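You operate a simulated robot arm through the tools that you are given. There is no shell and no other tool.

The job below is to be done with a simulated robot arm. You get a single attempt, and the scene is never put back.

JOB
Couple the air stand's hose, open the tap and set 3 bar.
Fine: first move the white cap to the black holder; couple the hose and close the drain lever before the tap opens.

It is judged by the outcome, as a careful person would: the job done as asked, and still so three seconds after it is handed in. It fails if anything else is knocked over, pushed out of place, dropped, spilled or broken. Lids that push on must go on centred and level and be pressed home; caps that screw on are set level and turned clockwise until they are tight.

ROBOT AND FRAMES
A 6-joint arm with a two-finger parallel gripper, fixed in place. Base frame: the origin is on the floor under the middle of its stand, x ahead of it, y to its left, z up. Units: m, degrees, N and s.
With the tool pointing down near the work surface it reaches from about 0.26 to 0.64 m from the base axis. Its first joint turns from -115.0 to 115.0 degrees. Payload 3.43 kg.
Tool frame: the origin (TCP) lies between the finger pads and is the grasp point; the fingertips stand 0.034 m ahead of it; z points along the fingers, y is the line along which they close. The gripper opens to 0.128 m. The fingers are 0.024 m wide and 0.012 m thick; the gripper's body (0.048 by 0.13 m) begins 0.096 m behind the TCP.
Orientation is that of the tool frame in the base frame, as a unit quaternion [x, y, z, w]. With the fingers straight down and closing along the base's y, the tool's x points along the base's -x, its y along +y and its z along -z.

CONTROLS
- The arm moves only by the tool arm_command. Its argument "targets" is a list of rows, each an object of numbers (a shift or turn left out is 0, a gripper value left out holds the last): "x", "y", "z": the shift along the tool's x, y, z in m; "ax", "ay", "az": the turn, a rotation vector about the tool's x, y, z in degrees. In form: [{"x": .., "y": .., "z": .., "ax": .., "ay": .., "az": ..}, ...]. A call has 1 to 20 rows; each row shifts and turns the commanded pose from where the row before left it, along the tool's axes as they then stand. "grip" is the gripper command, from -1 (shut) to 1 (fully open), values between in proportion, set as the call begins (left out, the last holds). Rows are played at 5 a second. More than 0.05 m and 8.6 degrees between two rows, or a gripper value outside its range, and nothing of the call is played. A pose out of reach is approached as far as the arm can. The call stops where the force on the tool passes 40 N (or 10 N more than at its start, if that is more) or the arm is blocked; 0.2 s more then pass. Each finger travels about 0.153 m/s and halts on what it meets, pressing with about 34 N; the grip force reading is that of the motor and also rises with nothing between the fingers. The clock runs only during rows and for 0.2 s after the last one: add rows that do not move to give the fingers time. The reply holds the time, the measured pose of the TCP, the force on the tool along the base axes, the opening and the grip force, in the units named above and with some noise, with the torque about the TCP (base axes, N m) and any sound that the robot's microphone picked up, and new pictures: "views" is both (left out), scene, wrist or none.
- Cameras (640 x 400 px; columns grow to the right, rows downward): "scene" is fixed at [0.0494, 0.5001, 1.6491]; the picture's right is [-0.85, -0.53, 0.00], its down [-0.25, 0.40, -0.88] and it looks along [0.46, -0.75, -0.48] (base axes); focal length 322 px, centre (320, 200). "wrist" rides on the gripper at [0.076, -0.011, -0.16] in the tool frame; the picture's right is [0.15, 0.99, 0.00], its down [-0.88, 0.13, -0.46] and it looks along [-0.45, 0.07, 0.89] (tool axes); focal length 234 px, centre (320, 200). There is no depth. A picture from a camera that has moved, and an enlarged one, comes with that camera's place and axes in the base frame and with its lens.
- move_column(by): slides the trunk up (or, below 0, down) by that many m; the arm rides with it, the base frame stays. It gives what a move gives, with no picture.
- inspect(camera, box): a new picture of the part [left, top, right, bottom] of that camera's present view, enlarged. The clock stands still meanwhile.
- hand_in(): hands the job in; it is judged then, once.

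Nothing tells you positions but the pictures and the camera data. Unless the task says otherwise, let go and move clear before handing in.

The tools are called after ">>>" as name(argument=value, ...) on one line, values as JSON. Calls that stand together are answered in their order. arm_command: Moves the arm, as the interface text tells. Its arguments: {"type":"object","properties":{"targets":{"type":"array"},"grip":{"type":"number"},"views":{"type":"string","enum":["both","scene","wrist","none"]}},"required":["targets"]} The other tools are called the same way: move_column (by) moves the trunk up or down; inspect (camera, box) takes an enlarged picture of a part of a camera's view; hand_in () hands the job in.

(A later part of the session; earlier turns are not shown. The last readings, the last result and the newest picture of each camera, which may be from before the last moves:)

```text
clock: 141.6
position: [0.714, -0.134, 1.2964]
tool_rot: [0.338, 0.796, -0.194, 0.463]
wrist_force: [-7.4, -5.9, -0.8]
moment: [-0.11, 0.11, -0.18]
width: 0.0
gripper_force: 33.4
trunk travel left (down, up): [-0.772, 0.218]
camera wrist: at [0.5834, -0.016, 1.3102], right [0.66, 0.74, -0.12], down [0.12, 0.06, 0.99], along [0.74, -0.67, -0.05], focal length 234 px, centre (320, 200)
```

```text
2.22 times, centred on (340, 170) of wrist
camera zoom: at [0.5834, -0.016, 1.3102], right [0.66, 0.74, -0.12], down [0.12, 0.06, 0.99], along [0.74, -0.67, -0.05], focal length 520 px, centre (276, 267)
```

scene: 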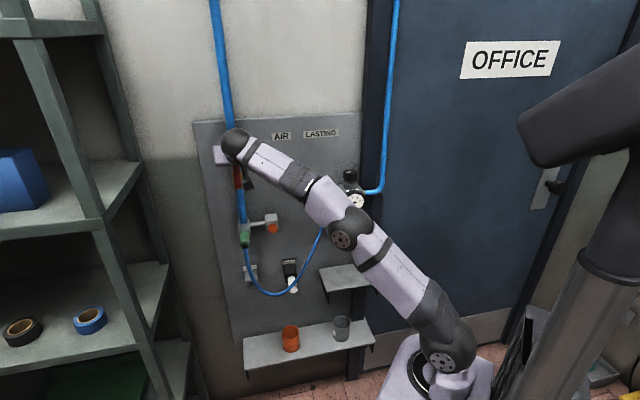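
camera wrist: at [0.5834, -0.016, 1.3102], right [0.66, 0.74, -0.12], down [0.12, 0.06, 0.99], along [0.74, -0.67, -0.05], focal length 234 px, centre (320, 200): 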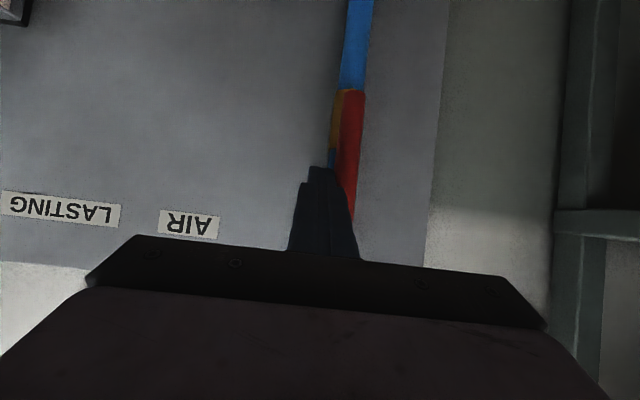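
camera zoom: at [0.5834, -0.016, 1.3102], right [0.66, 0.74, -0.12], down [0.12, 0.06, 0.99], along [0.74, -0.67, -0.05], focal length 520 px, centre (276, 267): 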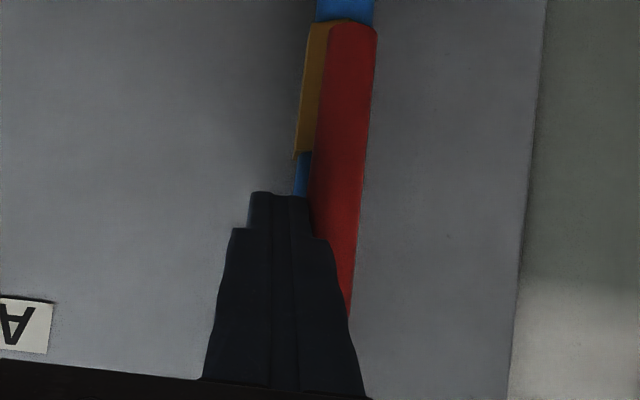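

The lever is at its open stop, in line with the pipe. I'll move off it sideways and back out, then check the gauge.

>>> arm_command(targets=[{"y": -0.01}, {"y": -0.01}, {"x": 0.02, "z": -0.0346}, {"x": 0.02, "z": -0.0346}, {"x": 0.02, "z": -0.0346}, {"x": 0}], views="both")

>>> inspect(camera="scene", box=[210, 120, 290, 260])

>>> inspect(camera="scene", box=[325, 160, 385, 220])

```text
clock: 143.0
position: [0.6192, -0.0568, 1.2928]
tool_rot: [0.337, 0.797, -0.194, 0.463]
wrist_force: [-0.2, -0.3, -0.6]
moment: [0.02, -0.03, -0.01]
width: 0.0002
gripper_force: 33.5
trunk travel left (down, up): [-0.772, 0.218]
camera wrist: at [0.4882, 0.0597, 1.3068], right [0.66, 0.74, -0.12], down [0.12, 0.06, 0.99], along [0.74, -0.67, -0.05], focal length 234 px, centre (320, 200)
```

scene: 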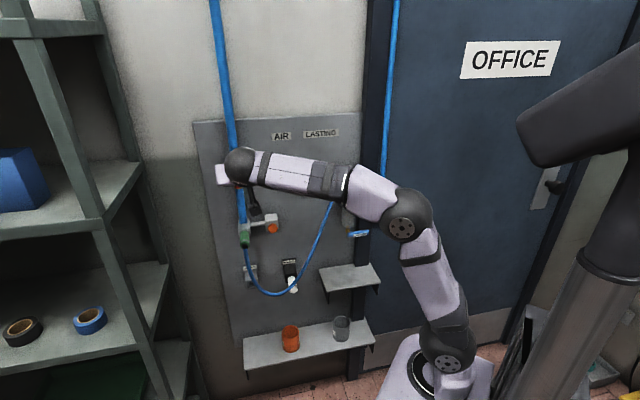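
wrist: 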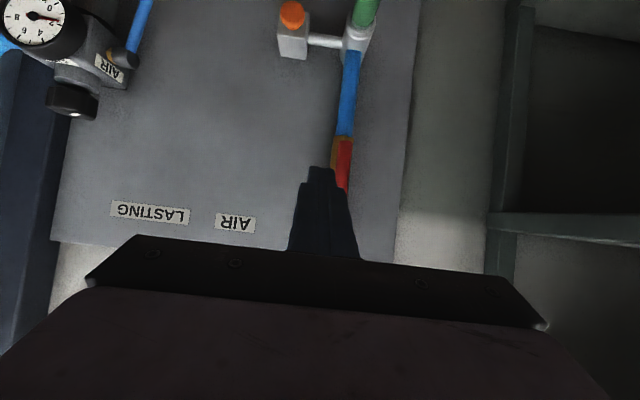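

```text
2.86 times, centred on (250, 190) of scene
camera zoom: at [0.0494, 0.5001, 1.6491], right [-0.85, -0.53, 0.0], down [-0.25, 0.4, -0.88], along [0.46, -0.75, -0.48], focal length 919 px, centre (520, 229)
```

zoom: 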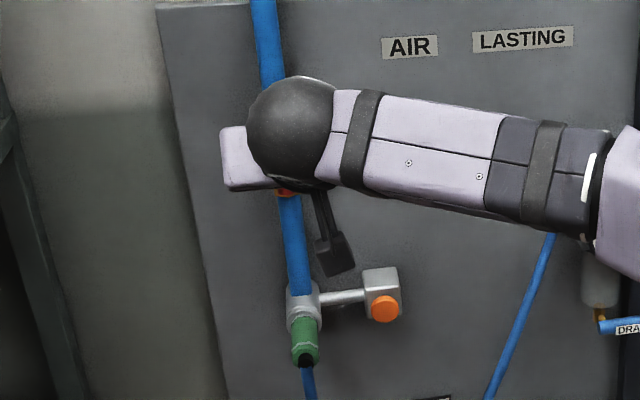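

```text
6.67 times, centred on (355, 190) of scene
camera zoom: at [0.0494, 0.5001, 1.6491], right [-0.85, -0.53, 0.0], down [-0.25, 0.4, -0.88], along [0.46, -0.75, -0.48], focal length 2144 px, centre (87, 267)
```

zoom: 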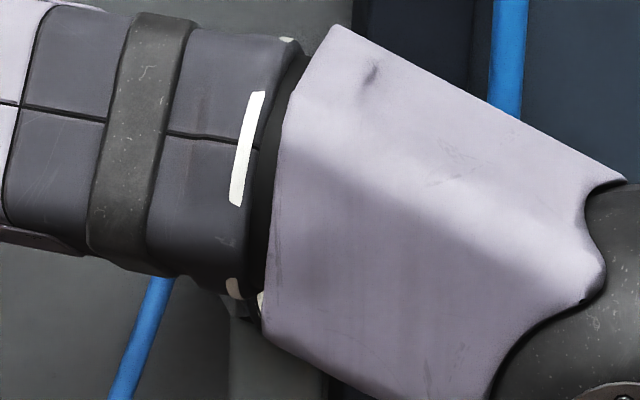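

>>> inspect(camera="wrist", box=[0, 0, 130, 120])

>>> inspect(camera="wrist", box=[0, 0, 72, 45])

>>> inspect(camera="wrist", box=[270, 90, 410, 240])

```text
3.33 times, centred on (65, 60) of wrist
camera zoom: at [0.4882, 0.0597, 1.3068], right [0.66, 0.74, -0.12], down [0.12, 0.06, 0.99], along [0.74, -0.67, -0.05], focal length 781 px, centre (1170, 667)
```

zoom: 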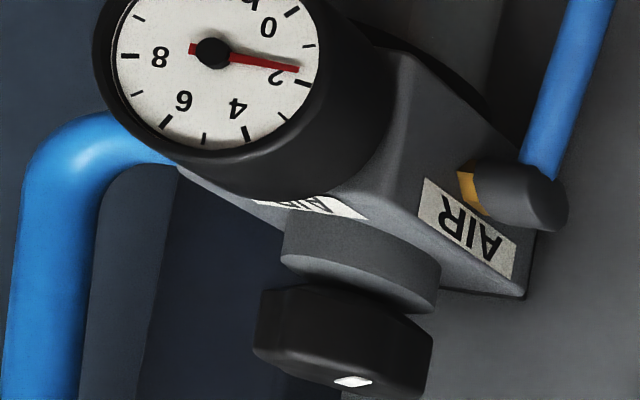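

```text
8.89 times, centred on (36, 22) of wrist
camera zoom: at [0.4882, 0.0597, 1.3068], right [0.66, 0.74, -0.12], down [0.12, 0.06, 0.99], along [0.74, -0.67, -0.05], focal length 2082 px, centre (2844, 1778)
```

zoom: 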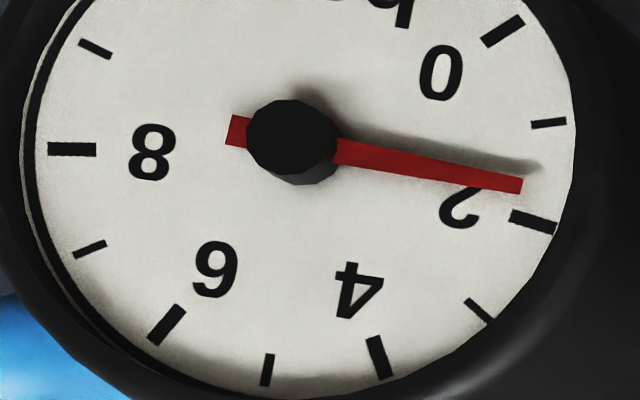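

```text
2.67 times, centred on (340, 165) of wrist
camera zoom: at [0.4882, 0.0597, 1.3068], right [0.66, 0.74, -0.12], down [0.12, 0.06, 0.99], along [0.74, -0.67, -0.05], focal length 624 px, centre (267, 293)
```

zoom: 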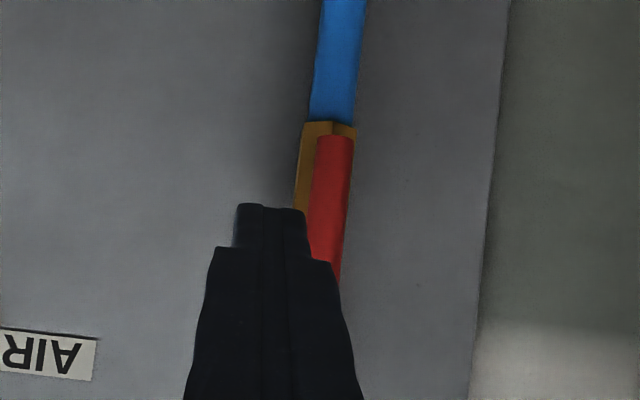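

The tap is open and the gauge reads about 1.6 bar, so the regulator knob needs turning up. I'll swing across to the regulator with the fingers open, tool at 30°, to look at the knob and gauge.

>>> arm_command(targets=[{"ay": 7.5}, {"ay": 7.5}, {"ay": 7.5}, {"ay": 7.5}, {"y": -0.042}, {"y": -0.042}, {"y": -0.042}, {"y": -0.042}, {"y": -0.042}, {"y": -0.042}, {"x": 0}], grip=0.3, views="both")

>>> inspect(camera="scene", box=[210, 120, 290, 260])

>>> inspect(camera="wrist", box=[180, 60, 380, 260])

```text
clock: 145.4
position: [0.4173, -0.234, 1.2737]
tool_rot: [0.376, 0.889, -0.1, 0.241]
wrist_force: [-0.2, 0.1, -0.6]
moment: [0.03, -0.01, 0.03]
width: 0.0834
gripper_force: 0.1
out of reach, approached as far as the arm can: row 4
trunk travel left (down, up): [-0.772, 0.218]
camera wrist: at [0.3078, -0.1393, 1.3753], right [0.62, 0.78, -0.07], down [0.46, -0.29, 0.84], along [0.63, -0.55, -0.54], focal length 234 px, centre (320, 200)
```

scene: 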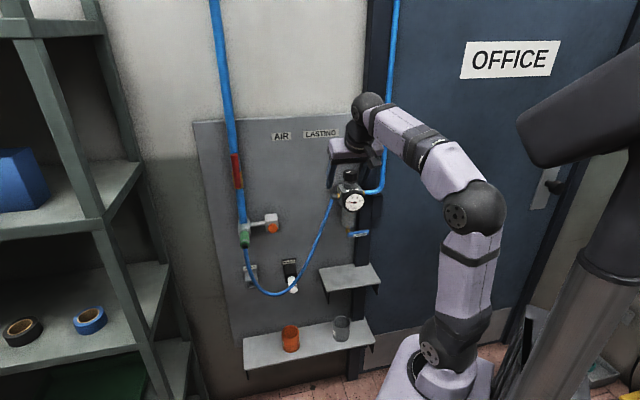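
wrist: 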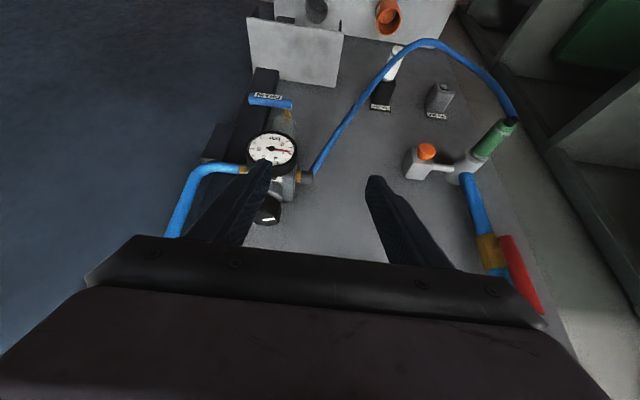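

```text
2.86 times, centred on (250, 190) of scene
camera zoom: at [0.0494, 0.5001, 1.6491], right [-0.85, -0.53, 0.0], down [-0.25, 0.4, -0.88], along [0.46, -0.75, -0.48], focal length 919 px, centre (520, 229)
```

zoom: 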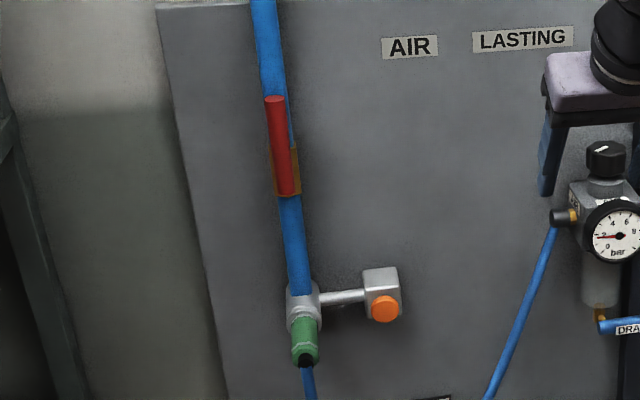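

```text
2.00 times, centred on (280, 160) of wrist
camera zoom: at [0.3078, -0.1393, 1.3753], right [0.62, 0.78, -0.07], down [0.46, -0.29, 0.84], along [0.63, -0.55, -0.54], focal length 468 px, centre (400, 280)
```

zoom: 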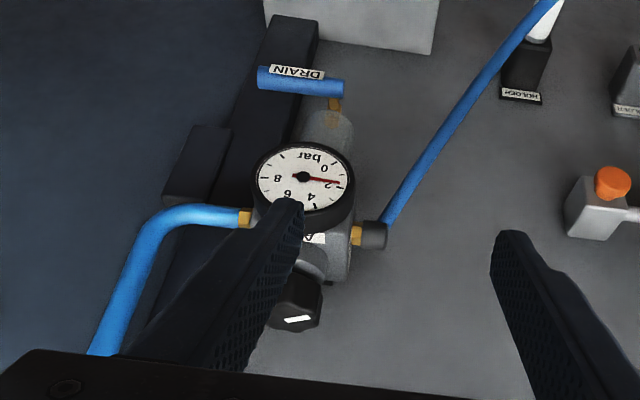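

>>> inspect(camera="scene", box=[332, 180, 376, 220])

>>> inspect(camera="scene", box=[325, 150, 385, 215])

```text
10.00 times, centred on (354, 200) of scene
camera zoom: at [0.0494, 0.5001, 1.6491], right [-0.85, -0.53, 0.0], down [-0.25, 0.4, -0.88], along [0.46, -0.75, -0.48], focal length 3216 px, centre (-20, 200)
```

zoom: 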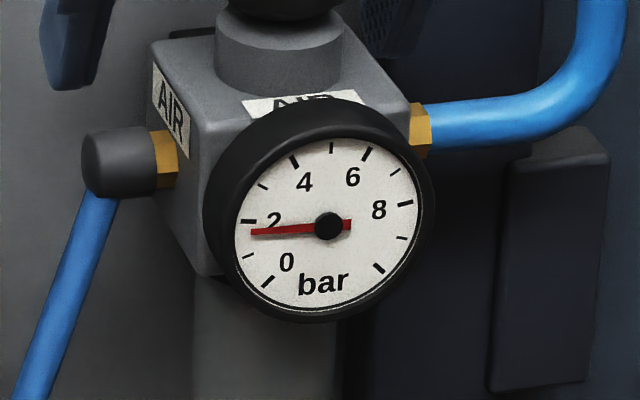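

```text
6.15 times, centred on (355, 182) of scene
camera zoom: at [0.0494, 0.5001, 1.6491], right [-0.85, -0.53, 0.0], down [-0.25, 0.4, -0.88], along [0.46, -0.75, -0.48], focal length 1979 px, centre (105, 308)
```

zoom: 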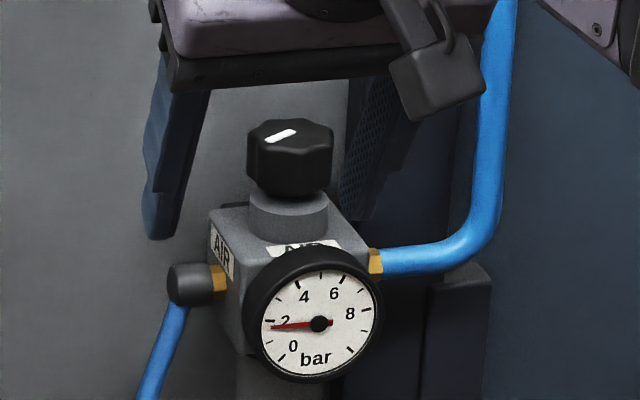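

>>> arm_command(targets=[{"y": -0.035}, {"y": -0.0353}, {"x": 0}], views="both")

>>> inspect(camera="wrist", box=[250, 120, 390, 260])

>>> inspect(camera="scene", box=[325, 150, 385, 215])

```text
clock: 146.2
position: [0.3679, -0.2811, 1.2732]
tool_rot: [0.376, 0.889, -0.1, 0.241]
wrist_force: [-0.1, -0.4, -0.8]
moment: [0.03, -0.02, 0.01]
width: 0.083
gripper_force: 0.1
trunk travel left (down, up): [-0.772, 0.218]
camera wrist: at [0.2579, -0.1876, 1.3739], right [0.62, 0.78, -0.07], down [0.46, -0.29, 0.84], along [0.63, -0.55, -0.54], focal length 234 px, centre (320, 200)
```

scene: 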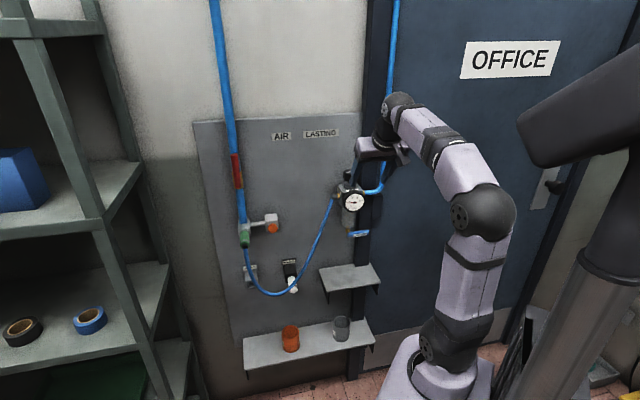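
wrist: 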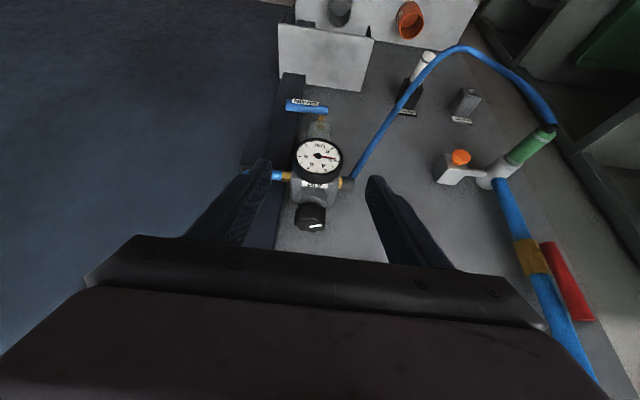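

```text
2.86 times, centred on (320, 190) of wrist
camera zoom: at [0.2579, -0.1876, 1.3739], right [0.62, 0.78, -0.07], down [0.46, -0.29, 0.84], along [0.63, -0.55, -0.54], focal length 669 px, centre (320, 229)
```

zoom: 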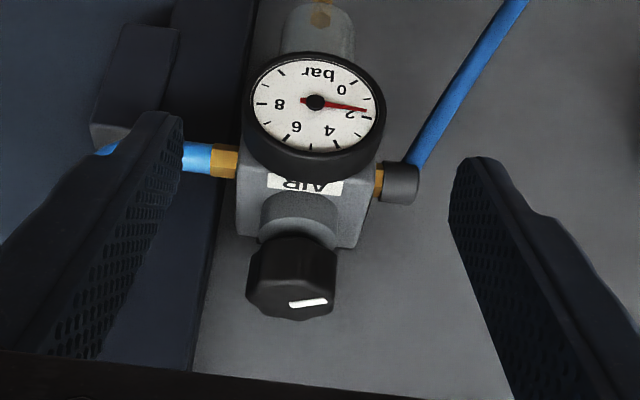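

```text
6.15 times, centred on (355, 182) of scene
camera zoom: at [0.0494, 0.5001, 1.6491], right [-0.85, -0.53, 0.0], down [-0.25, 0.4, -0.88], along [0.46, -0.75, -0.48], focal length 1979 px, centre (105, 308)
```

zoom: 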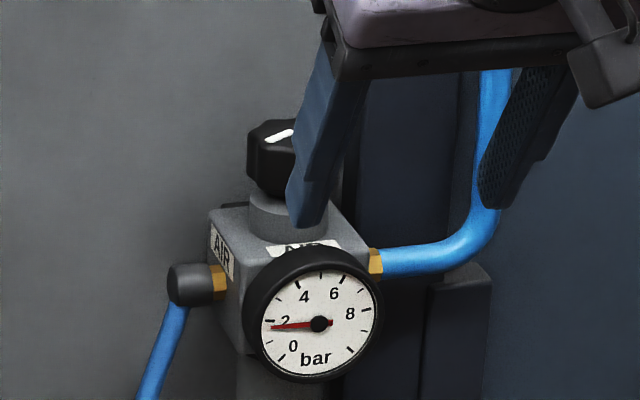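

The gauge shows about 1.7 bar and I place the knob's axis at a'=0.059, b'=0.631, with its top at z≈1.217. I'll narrow the fingers and move to a pre-grasp above it.

>>> arm_command(targets=[{"x": -0.0374, "y": -0.0004, "z": 0.0197}, {"x": -0.0374, "y": -0.0004, "z": 0.0197}, {"x": -0.0373, "y": -0.0004, "z": 0.0196}, {"x": 0}], grip=0.1, views="both")

>>> inspect(camera="wrist", box=[250, 100, 390, 250])

>>> inspect(camera="scene", box=[325, 150, 385, 215])

```text
clock: 147.2
position: [0.4557, -0.372, 1.2794]
tool_rot: [0.376, 0.889, -0.1, 0.241]
wrist_force: [-0.9, 0.0, 0.0]
moment: [-0.01, -0.02, -0.01]
width: 0.0706
gripper_force: 0.0
trunk travel left (down, up): [-0.772, 0.218]
camera wrist: at [0.3459, -0.2775, 1.3801], right [0.62, 0.78, -0.07], down [0.46, -0.29, 0.84], along [0.63, -0.55, -0.54], focal length 234 px, centre (320, 200)
```

scene: 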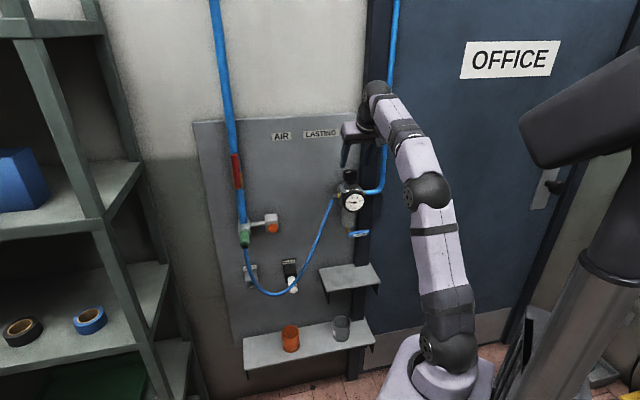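
wrist: 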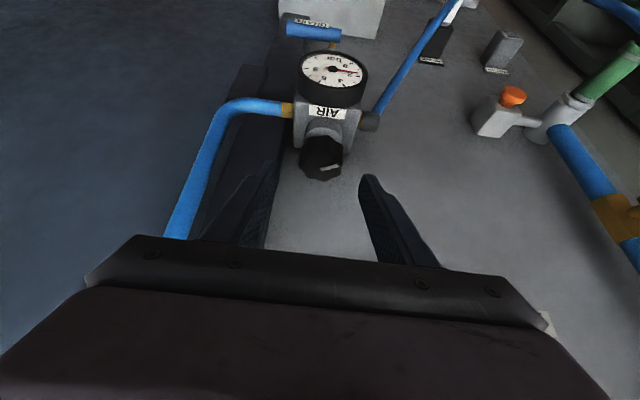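

```text
2.67 times, centred on (320, 175) of wrist
camera zoom: at [0.3459, -0.2775, 1.3801], right [0.62, 0.78, -0.07], down [0.46, -0.29, 0.84], along [0.63, -0.55, -0.54], focal length 624 px, centre (320, 267)
```

zoom: 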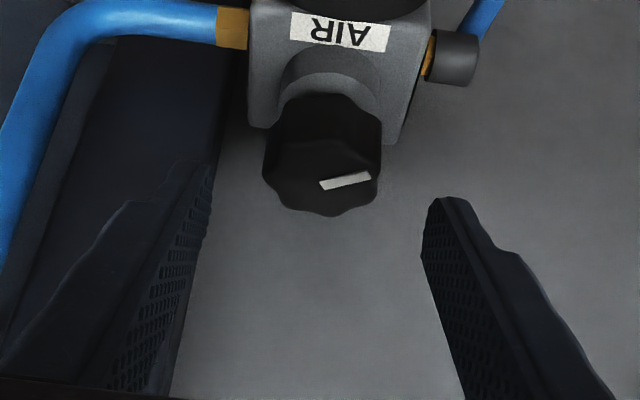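

```text
6.15 times, centred on (355, 182) of scene
camera zoom: at [0.0494, 0.5001, 1.6491], right [-0.85, -0.53, 0.0], down [-0.25, 0.4, -0.88], along [0.46, -0.75, -0.48], focal length 1979 px, centre (105, 308)
```

zoom: 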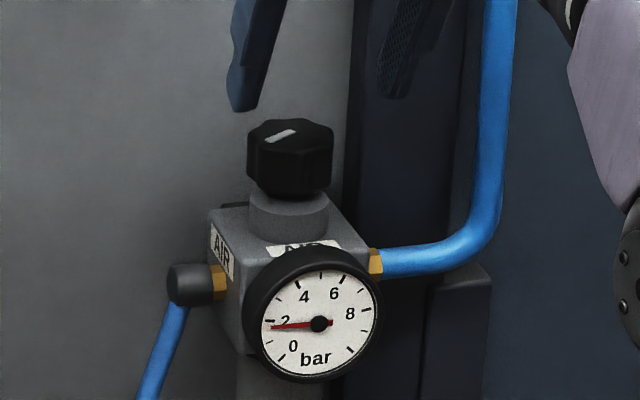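

>>> arm_command(targets=[{"x": 0.0004, "z": 0.0233}, {"x": 0.0004, "z": 0.0233}, {"x": 0.0004, "z": 0.0233}, {"x": 0}], views="wrist")

>>> inspect(camera="wrist", box=[250, 110, 390, 260])

```text
clock: 148.2
position: [0.4783, -0.3965, 1.2194]
tool_rot: [0.376, 0.889, -0.1, 0.241]
wrist_force: [0.3, 0.1, -0.5]
moment: [-0.01, -0.03, 0.01]
width: 0.0703
gripper_force: 0.1
trunk travel left (down, up): [-0.772, 0.218]
camera wrist: at [0.3691, -0.3026, 1.319], right [0.62, 0.78, -0.07], down [0.46, -0.29, 0.84], along [0.63, -0.55, -0.54], focal length 234 px, centre (320, 200)
```

wrist: 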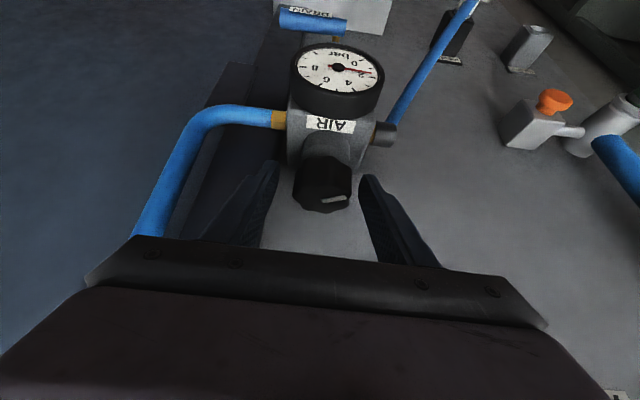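

```text
2.67 times, centred on (320, 185) of wrist
camera zoom: at [0.3691, -0.3026, 1.319], right [0.62, 0.78, -0.07], down [0.46, -0.29, 0.84], along [0.63, -0.55, -0.54], focal length 624 px, centre (320, 240)
```

zoom: 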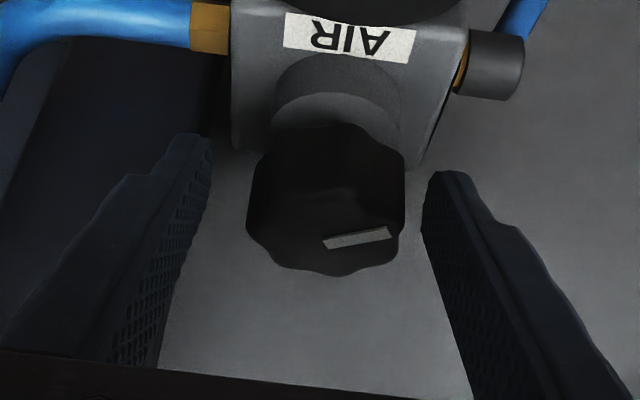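

>>> arm_command(targets=[{"y": 0.0022}, {"x": 0}], views="none")

>>> arm_command(targets=[{"x": 0}, {"x": 0}, {"x": 0}], grip=-1, views="both")

>>> inspect(camera="scene", box=[325, 150, 385, 215])

```text
clock: 148.8
position: [0.481, -0.3964, 1.2199]
tool_rot: [0.376, 0.889, -0.1, 0.241]
wrist_force: [0.3, -0.2, 0.2]
moment: [0.02, 0.0, 0.01]
width: 0.0703
gripper_force: 0.0
trunk travel left (down, up): [-0.772, 0.218]
```

```text
clock: 149.6
position: [0.4806, -0.3949, 1.2196]
tool_rot: [0.376, 0.889, -0.1, 0.241]
wrist_force: [1.9, 1.1, 0.5]
moment: [-0.02, -0.01, 0.03]
width: 0.0475
gripper_force: 44.8
trunk travel left (down, up): [-0.772, 0.218]
camera wrist: at [0.3713, -0.3008, 1.3194], right [0.62, 0.78, -0.07], down [0.46, -0.29, 0.84], along [0.63, -0.55, -0.54], focal length 234 px, centre (320, 200)
```

scene: 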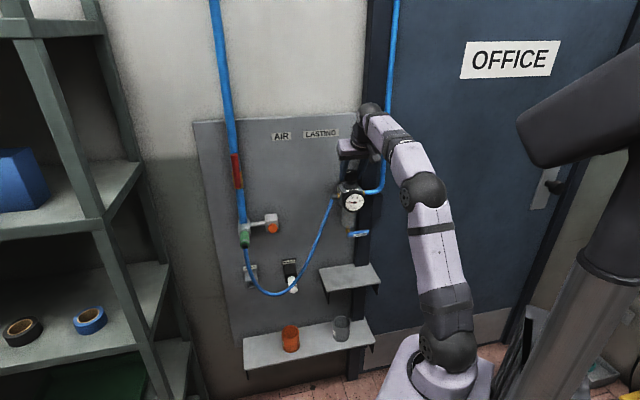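
wrist: 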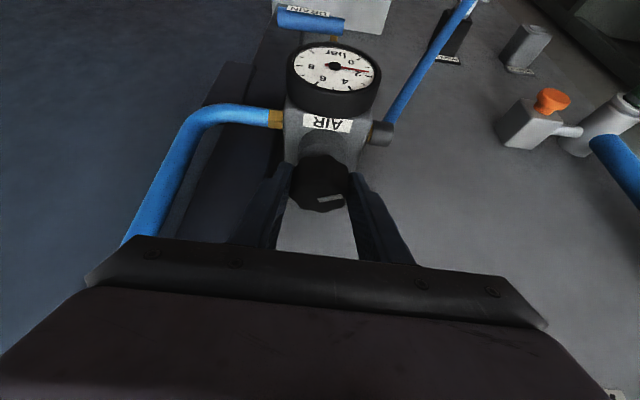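

```text
6.15 times, centred on (355, 182) of scene
camera zoom: at [0.0494, 0.5001, 1.6491], right [-0.85, -0.53, 0.0], down [-0.25, 0.4, -0.88], along [0.46, -0.75, -0.48], focal length 1979 px, centre (105, 308)
```

zoom: 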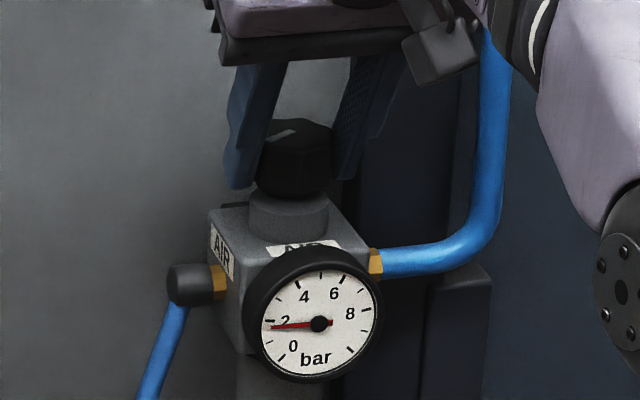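

The knob is gripped. I'll turn it clockwise 14° and read the gauge.

>>> arm_command(targets=[{"ax": 3.5, "az": 6.06, "y": 0.0013}, {"ax": 3.5, "az": 6.06, "y": 0.0013}, {"x": 0}, {"x": 0}], views="wrist")

>>> inspect(camera="scene", box=[332, 180, 376, 220])

>>> inspect(camera="scene", box=[325, 150, 385, 215])

```text
clock: 150.6
position: [0.4828, -0.3935, 1.2191]
tool_rot: [0.481, 0.837, -0.129, 0.227]
wrist_force: [4.8, -0.9, 4.1]
moment: [0.02, 0.95, 0.06]
width: 0.0474
gripper_force: 44.9
trunk travel left (down, up): [-0.772, 0.218]
camera wrist: at [0.3999, -0.2755, 1.3194], right [0.79, 0.61, -0.07], down [0.38, -0.39, 0.84], along [0.48, -0.69, -0.54], focal length 234 px, centre (320, 200)
```

wrist: 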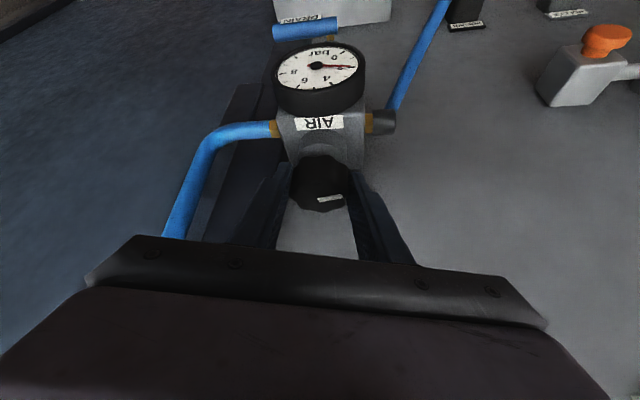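

```text
10.00 times, centred on (354, 200) of scene
camera zoom: at [0.0494, 0.5001, 1.6491], right [-0.85, -0.53, 0.0], down [-0.25, 0.4, -0.88], along [0.46, -0.75, -0.48], focal length 3216 px, centre (-20, 200)
```

zoom: 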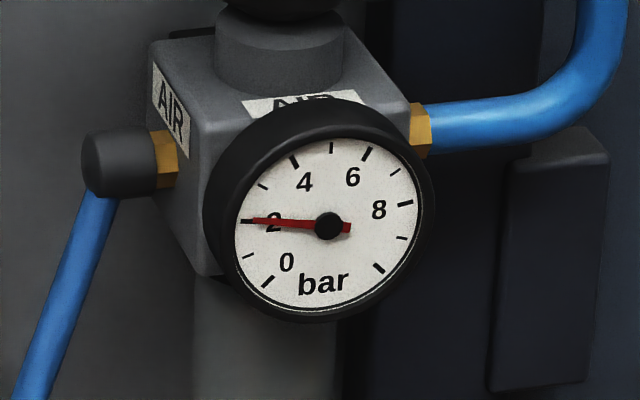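

```text
6.15 times, centred on (355, 182) of scene
camera zoom: at [0.0494, 0.5001, 1.6491], right [-0.85, -0.53, 0.0], down [-0.25, 0.4, -0.88], along [0.46, -0.75, -0.48], focal length 1979 px, centre (105, 308)
```

zoom: 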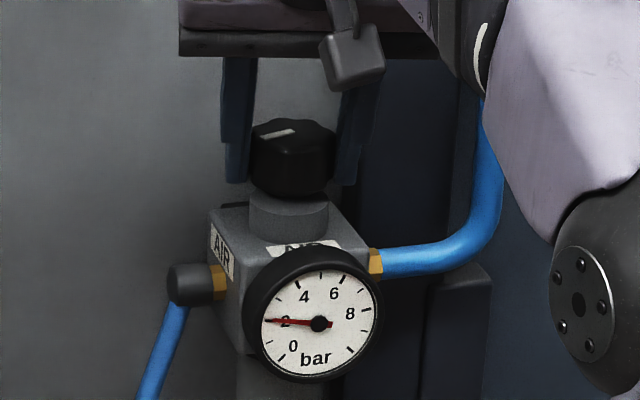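

It rose to about 2.0 bar, roughly 40° per bar. I'll turn another 21° and read again.

>>> arm_command(targets=[{"ax": 3.5, "az": 6.06, "y": 0.0013}, {"ax": 3.5, "az": 6.06, "y": 0.0013}, {"ax": 3.5, "az": 6.06, "y": 0.0013}, {"x": 0}, {"x": 0}], views="wrist")

>>> inspect(camera="scene", box=[332, 180, 376, 220])

>>> inspect(camera="scene", box=[325, 150, 385, 215])

```text
clock: 151.8
position: [0.4875, -0.3923, 1.2188]
tool_rot: [0.627, 0.735, -0.167, 0.199]
wrist_force: [6.2, -0.1, 2.9]
moment: [-0.26, 0.47, 0.06]
width: 0.0475
gripper_force: 44.9
trunk travel left (down, up): [-0.772, 0.218]
camera wrist: at [0.4519, -0.2527, 1.3198], right [0.96, 0.28, -0.07], down [0.21, -0.51, 0.84], along [0.2, -0.81, -0.54], focal length 234 px, centre (320, 200)
```

wrist: 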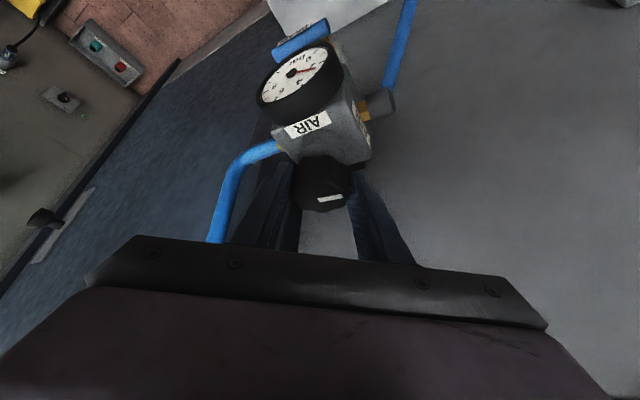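

```text
10.00 times, centred on (354, 200) of scene
camera zoom: at [0.0494, 0.5001, 1.6491], right [-0.85, -0.53, 0.0], down [-0.25, 0.4, -0.88], along [0.46, -0.75, -0.48], focal length 3216 px, centre (-20, 200)
```

zoom: 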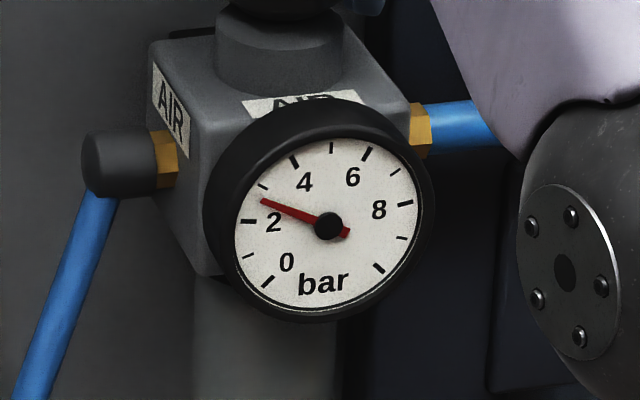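

```text
6.15 times, centred on (355, 182) of scene
camera zoom: at [0.0494, 0.5001, 1.6491], right [-0.85, -0.53, 0.0], down [-0.25, 0.4, -0.88], along [0.46, -0.75, -0.48], focal length 1979 px, centre (105, 308)
```

zoom: 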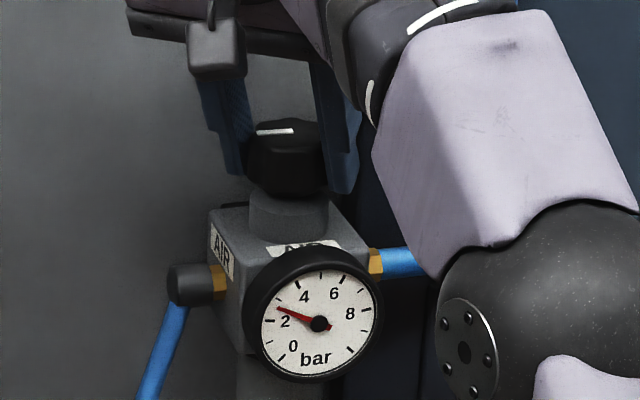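

About 2.67 bar now. Turning another 8°.

>>> arm_command(targets=[{"ax": 2.0, "az": 3.46, "y": 0.0007}, {"ax": 2.0, "az": 3.46, "y": 0.0007}, {"x": 0}, {"x": 0}], views="none")

>>> inspect(camera="scene", box=[332, 180, 376, 220])

>>> inspect(camera="scene", box=[343, 188, 367, 212])

>>> inspect(camera="wrist", box=[240, 20, 370, 150])

```text
clock: 152.8
position: [0.4878, -0.3928, 1.2198]
tool_rot: [0.675, 0.689, -0.179, 0.193]
wrist_force: [22.4, -14.5, 25.8]
moment: [0.25, 1.02, 0.2]
width: 0.0475
gripper_force: 45.3
out of reach, approached as far as the arm can: row 2
trunk travel left (down, up): [-0.772, 0.218]
```

```text
10.00 times, centred on (354, 200) of scene
camera zoom: at [0.0494, 0.5001, 1.6491], right [-0.85, -0.53, 0.0], down [-0.25, 0.4, -0.88], along [0.46, -0.75, -0.48], focal length 3216 px, centre (-20, 200)
```

zoom: 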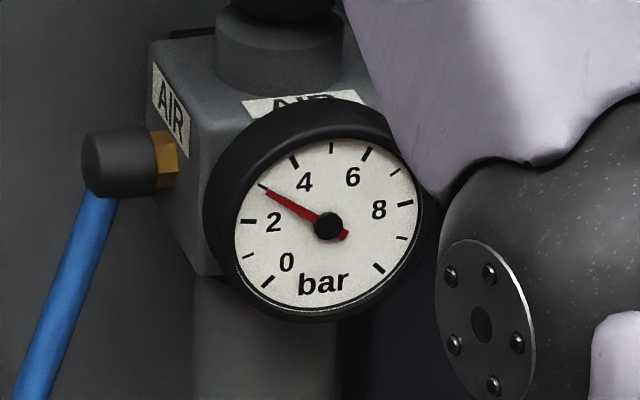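

```text
16.00 times, centred on (355, 200) of scene
camera zoom: at [0.0494, 0.5001, 1.6491], right [-0.85, -0.53, 0.0], down [-0.25, 0.4, -0.88], along [0.46, -0.75, -0.48], focal length 5145 px, centre (-240, 200)
```

zoom: 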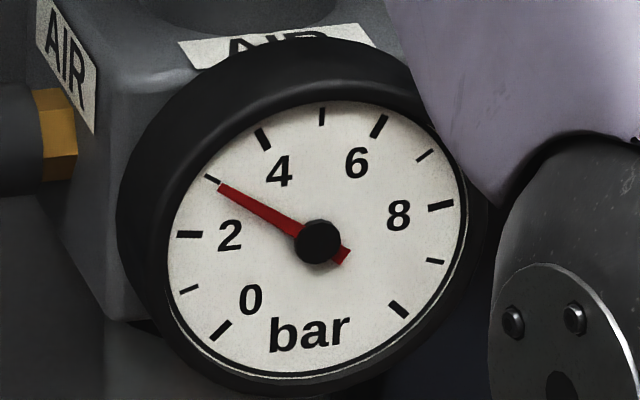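

```text
3.08 times, centred on (305, 85) of wrist
camera zoom: at [0.4715, -0.2479, 1.3179], right [0.99, 0.15, -0.06], down [0.13, -0.52, 0.84], along [0.1, -0.84, -0.54], focal length 720 px, centre (366, 554)
```

zoom: 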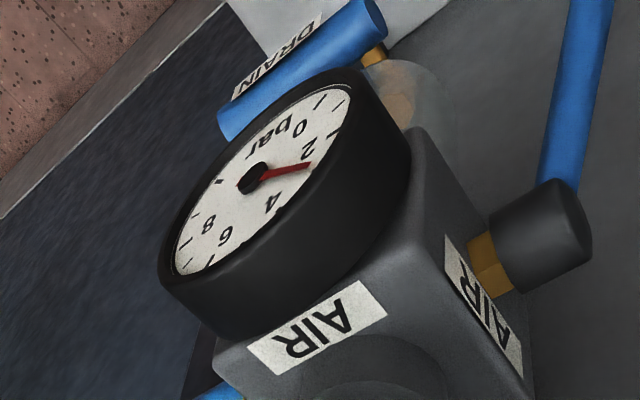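

Needle is at about 2.94 bar. The arm flagged a limit and is leaning on the knob, so I'll pause a moment and re-read the force and gauge.

>>> arm_command(targets=[{"x": 0}, {"x": 0}], views="none")

>>> inspect(camera="scene", box=[343, 188, 367, 212])

```text
clock: 153.4
position: [0.488, -0.3926, 1.2193]
tool_rot: [0.675, 0.689, -0.18, 0.194]
wrist_force: [21.8, -14.6, 27.1]
moment: [-0.33, 1.03, 0.18]
width: 0.0475
gripper_force: 44.9
trunk travel left (down, up): [-0.772, 0.218]
```

```text
16.00 times, centred on (355, 200) of scene
camera zoom: at [0.0494, 0.5001, 1.6491], right [-0.85, -0.53, 0.0], down [-0.25, 0.4, -0.88], along [0.46, -0.75, -0.48], focal length 5145 px, centre (-240, 200)
```

zoom: 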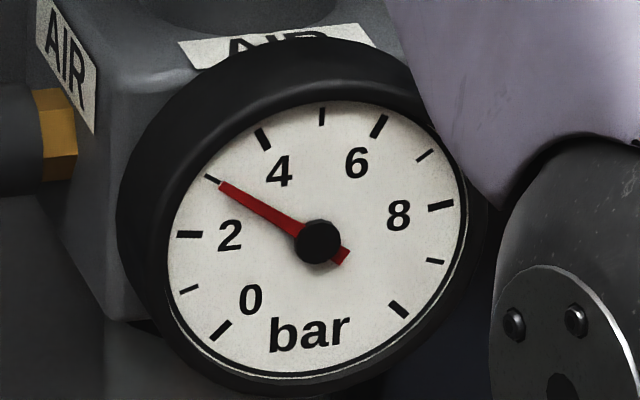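

>>> arm_command(targets=[{"x": -0.0017, "y": 0.0014, "z": -0.001}, {"x": 0}], views="none")

```text
clock: 154.0
position: [0.4871, -0.3923, 1.2183]
tool_rot: [0.674, 0.69, -0.179, 0.192]
wrist_force: [16.7, -10.0, 23.7]
moment: [-0.91, 0.8, 0.17]
width: 0.0476
gripper_force: 45.0
trunk travel left (down, up): [-0.772, 0.218]
```

>>> arm_command(targets=[{"x": -0.0025, "y": 0.002, "z": -0.0025}, {"x": 0}], views="none")

>>> arm_command(targets=[{"x": -0.0015, "y": 0.0012, "z": -0.002}, {"x": 0}], views="none")

>>> inspect(camera="scene", box=[343, 188, 367, 212])

```text
clock: 154.6
position: [0.4878, -0.3924, 1.2194]
tool_rot: [0.675, 0.69, -0.179, 0.191]
wrist_force: [16.0, -14.4, 20.4]
moment: [-0.9, 0.88, 0.15]
width: 0.047
gripper_force: 45.0
out of reach, approached as far as the arm can: row 1
trunk travel left (down, up): [-0.772, 0.218]
```

```text
clock: 155.2
position: [0.4884, -0.3914, 1.2179]
tool_rot: [0.675, 0.69, -0.18, 0.189]
wrist_force: [13.2, -17.0, 10.5]
moment: [-1.3, 0.7, 0.14]
width: 0.0473
gripper_force: 45.2
trunk travel left (down, up): [-0.772, 0.218]
```

```text
16.00 times, centred on (355, 200) of scene
camera zoom: at [0.0494, 0.5001, 1.6491], right [-0.85, -0.53, 0.0], down [-0.25, 0.4, -0.88], along [0.46, -0.75, -0.48], focal length 5145 px, centre (-240, 200)
```

zoom: 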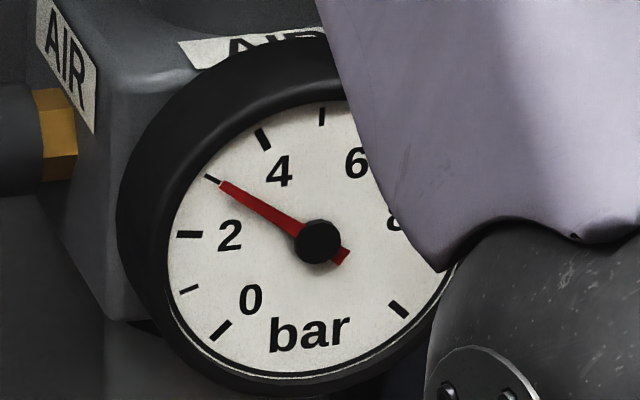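

>>> arm_command(targets=[{"x": -0.0025, "y": 0.0016, "z": -0.0004}, {"x": 0}], views="none")

```text
clock: 155.8
position: [0.4876, -0.3928, 1.2183]
tool_rot: [0.675, 0.69, -0.179, 0.19]
wrist_force: [13.1, -15.8, 6.4]
moment: [-1.12, 0.78, 0.14]
width: 0.0472
gripper_force: 45.0
out of reach, approached as far as the arm can: row 1
trunk travel left (down, up): [-0.772, 0.218]
```

I'll open the fingers slightly to let go of the knob and check that the reading holds.

>>> arm_command(targets=[{"x": 0}, {"x": 0}], grip=-0.05, views="both")

>>> inspect(camera="scene", box=[343, 188, 367, 212])

>>> inspect(camera="wrist", box=[240, 20, 400, 250])

```text
clock: 156.4
position: [0.4833, -0.3885, 1.2208]
tool_rot: [0.676, 0.69, -0.179, 0.188]
wrist_force: [-0.3, -0.8, 0.9]
moment: [-0.03, 0.01, -0.01]
width: 0.0609
gripper_force: 0.0
trunk travel left (down, up): [-0.772, 0.218]
camera wrist: at [0.4691, -0.2443, 1.3208], right [0.99, 0.15, -0.07], down [0.14, -0.53, 0.84], along [0.09, -0.83, -0.54], focal length 234 px, centre (320, 200)
```

scene: 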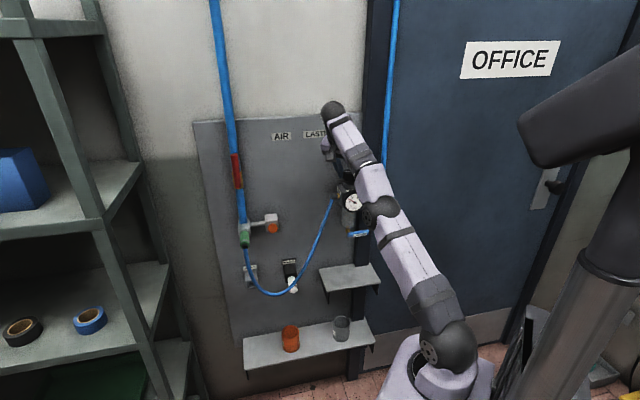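
wrist: 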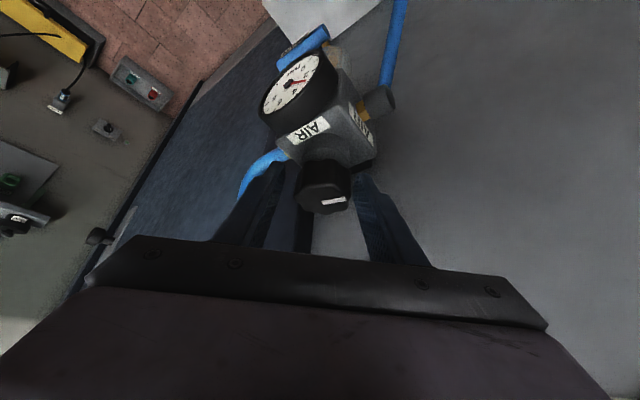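

```text
16.00 times, centred on (355, 200) of scene
camera zoom: at [0.0494, 0.5001, 1.6491], right [-0.85, -0.53, 0.0], down [-0.25, 0.4, -0.88], along [0.46, -0.75, -0.48], focal length 5145 px, centre (-240, 200)
```

zoom: 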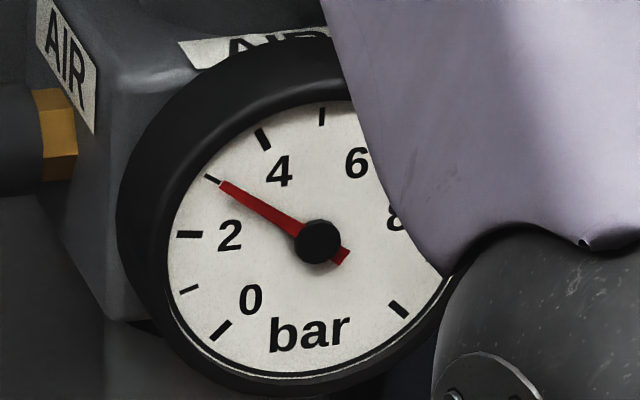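

```text
1.74 times, centred on (320, 135) of wrist
camera zoom: at [0.4691, -0.2443, 1.3208], right [0.99, 0.15, -0.07], down [0.14, -0.53, 0.84], along [0.09, -0.83, -0.54], focal length 407 px, centre (320, 313)
```

zoom: 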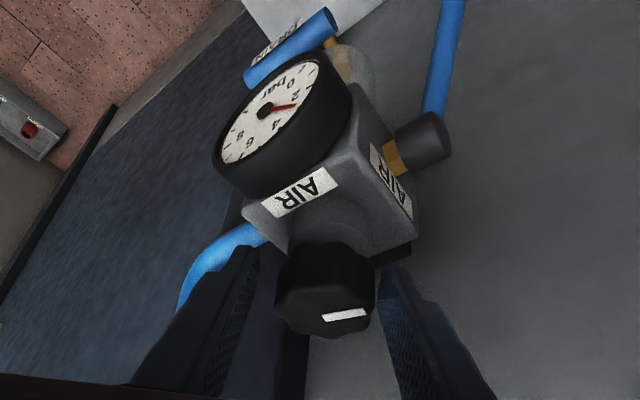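

The gauge holds at about 2.97 bar. I'll withdraw straight back from the knob.

>>> arm_command(targets=[{"z": -0.015}, {"z": -0.02}, {"z": -0.02}, {"z": -0.02}, {"x": 0}], views="both")

>>> inspect(camera="scene", box=[325, 140, 385, 215])

```text
clock: 157.6
position: [0.4662, -0.339, 1.2669]
tool_rot: [0.676, 0.69, -0.179, 0.186]
wrist_force: [-0.8, -0.7, 0.0]
moment: [0.01, 0.05, -0.01]
width: 0.0608
gripper_force: 0.0
out of reach, approached as far as the arm can: row 1, 2, 3, 4
trunk travel left (down, up): [-0.772, 0.218]
camera wrist: at [0.4526, -0.1945, 1.3681], right [0.99, 0.15, -0.07], down [0.14, -0.53, 0.84], along [0.09, -0.83, -0.54], focal length 234 px, centre (320, 200)
```

scene: 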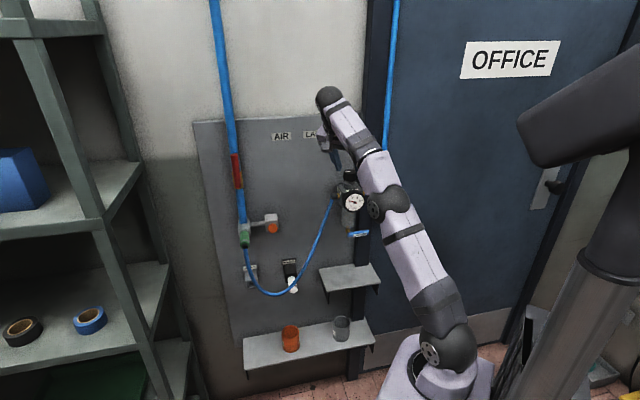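
wrist: 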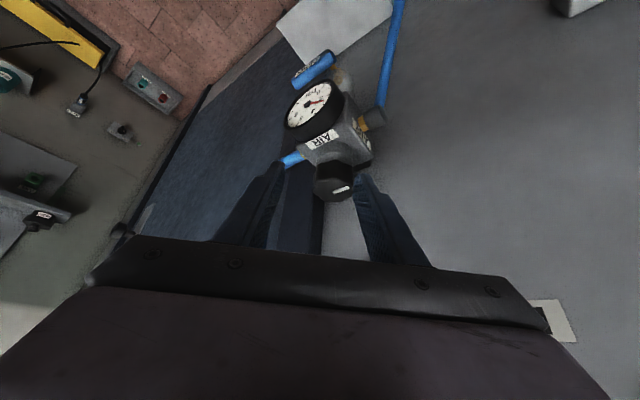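

```text
5.33 times, centred on (355, 178) of scene
camera zoom: at [0.0494, 0.5001, 1.6491], right [-0.85, -0.53, 0.0], down [-0.25, 0.4, -0.88], along [0.46, -0.75, -0.48], focal length 1715 px, centre (133, 320)
```

zoom: 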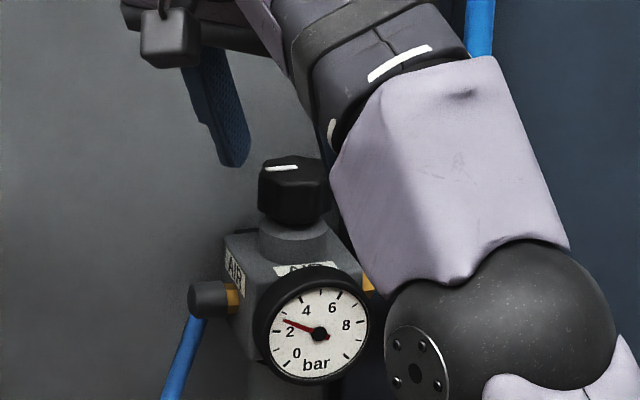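

>>> arm_command(targets=[{"ax": -3.5, "az": -6.06, "z": -0.01}, {"ax": -3.5, "az": -6.06, "z": -0.01}, {"ax": -3.5, "az": -6.06}, {"x": 0}], views="none")

>>> inspect(camera="scene", box=[343, 188, 367, 212])

```text
clock: 158.6
position: [0.4679, -0.3274, 1.2848]
tool_rot: [0.538, 0.802, -0.142, 0.217]
wrist_force: [-0.1, 0.1, -0.5]
moment: [-0.01, 0.01, 0.02]
width: 0.061
gripper_force: 0.0
trunk travel left (down, up): [-0.772, 0.218]
```

```text
16.00 times, centred on (355, 200) of scene
camera zoom: at [0.0494, 0.5001, 1.6491], right [-0.85, -0.53, 0.0], down [-0.25, 0.4, -0.88], along [0.46, -0.75, -0.48], focal length 5145 px, centre (-240, 200)
```

zoom: 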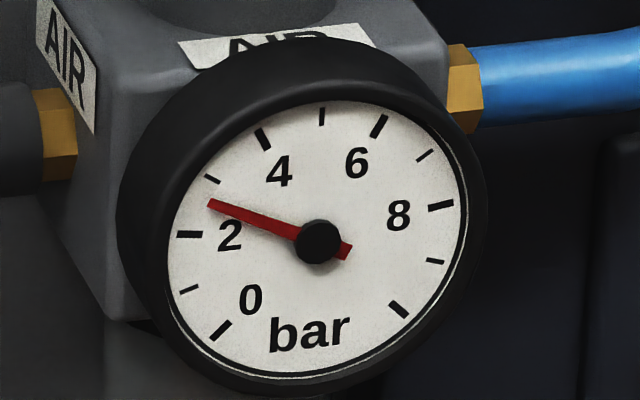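

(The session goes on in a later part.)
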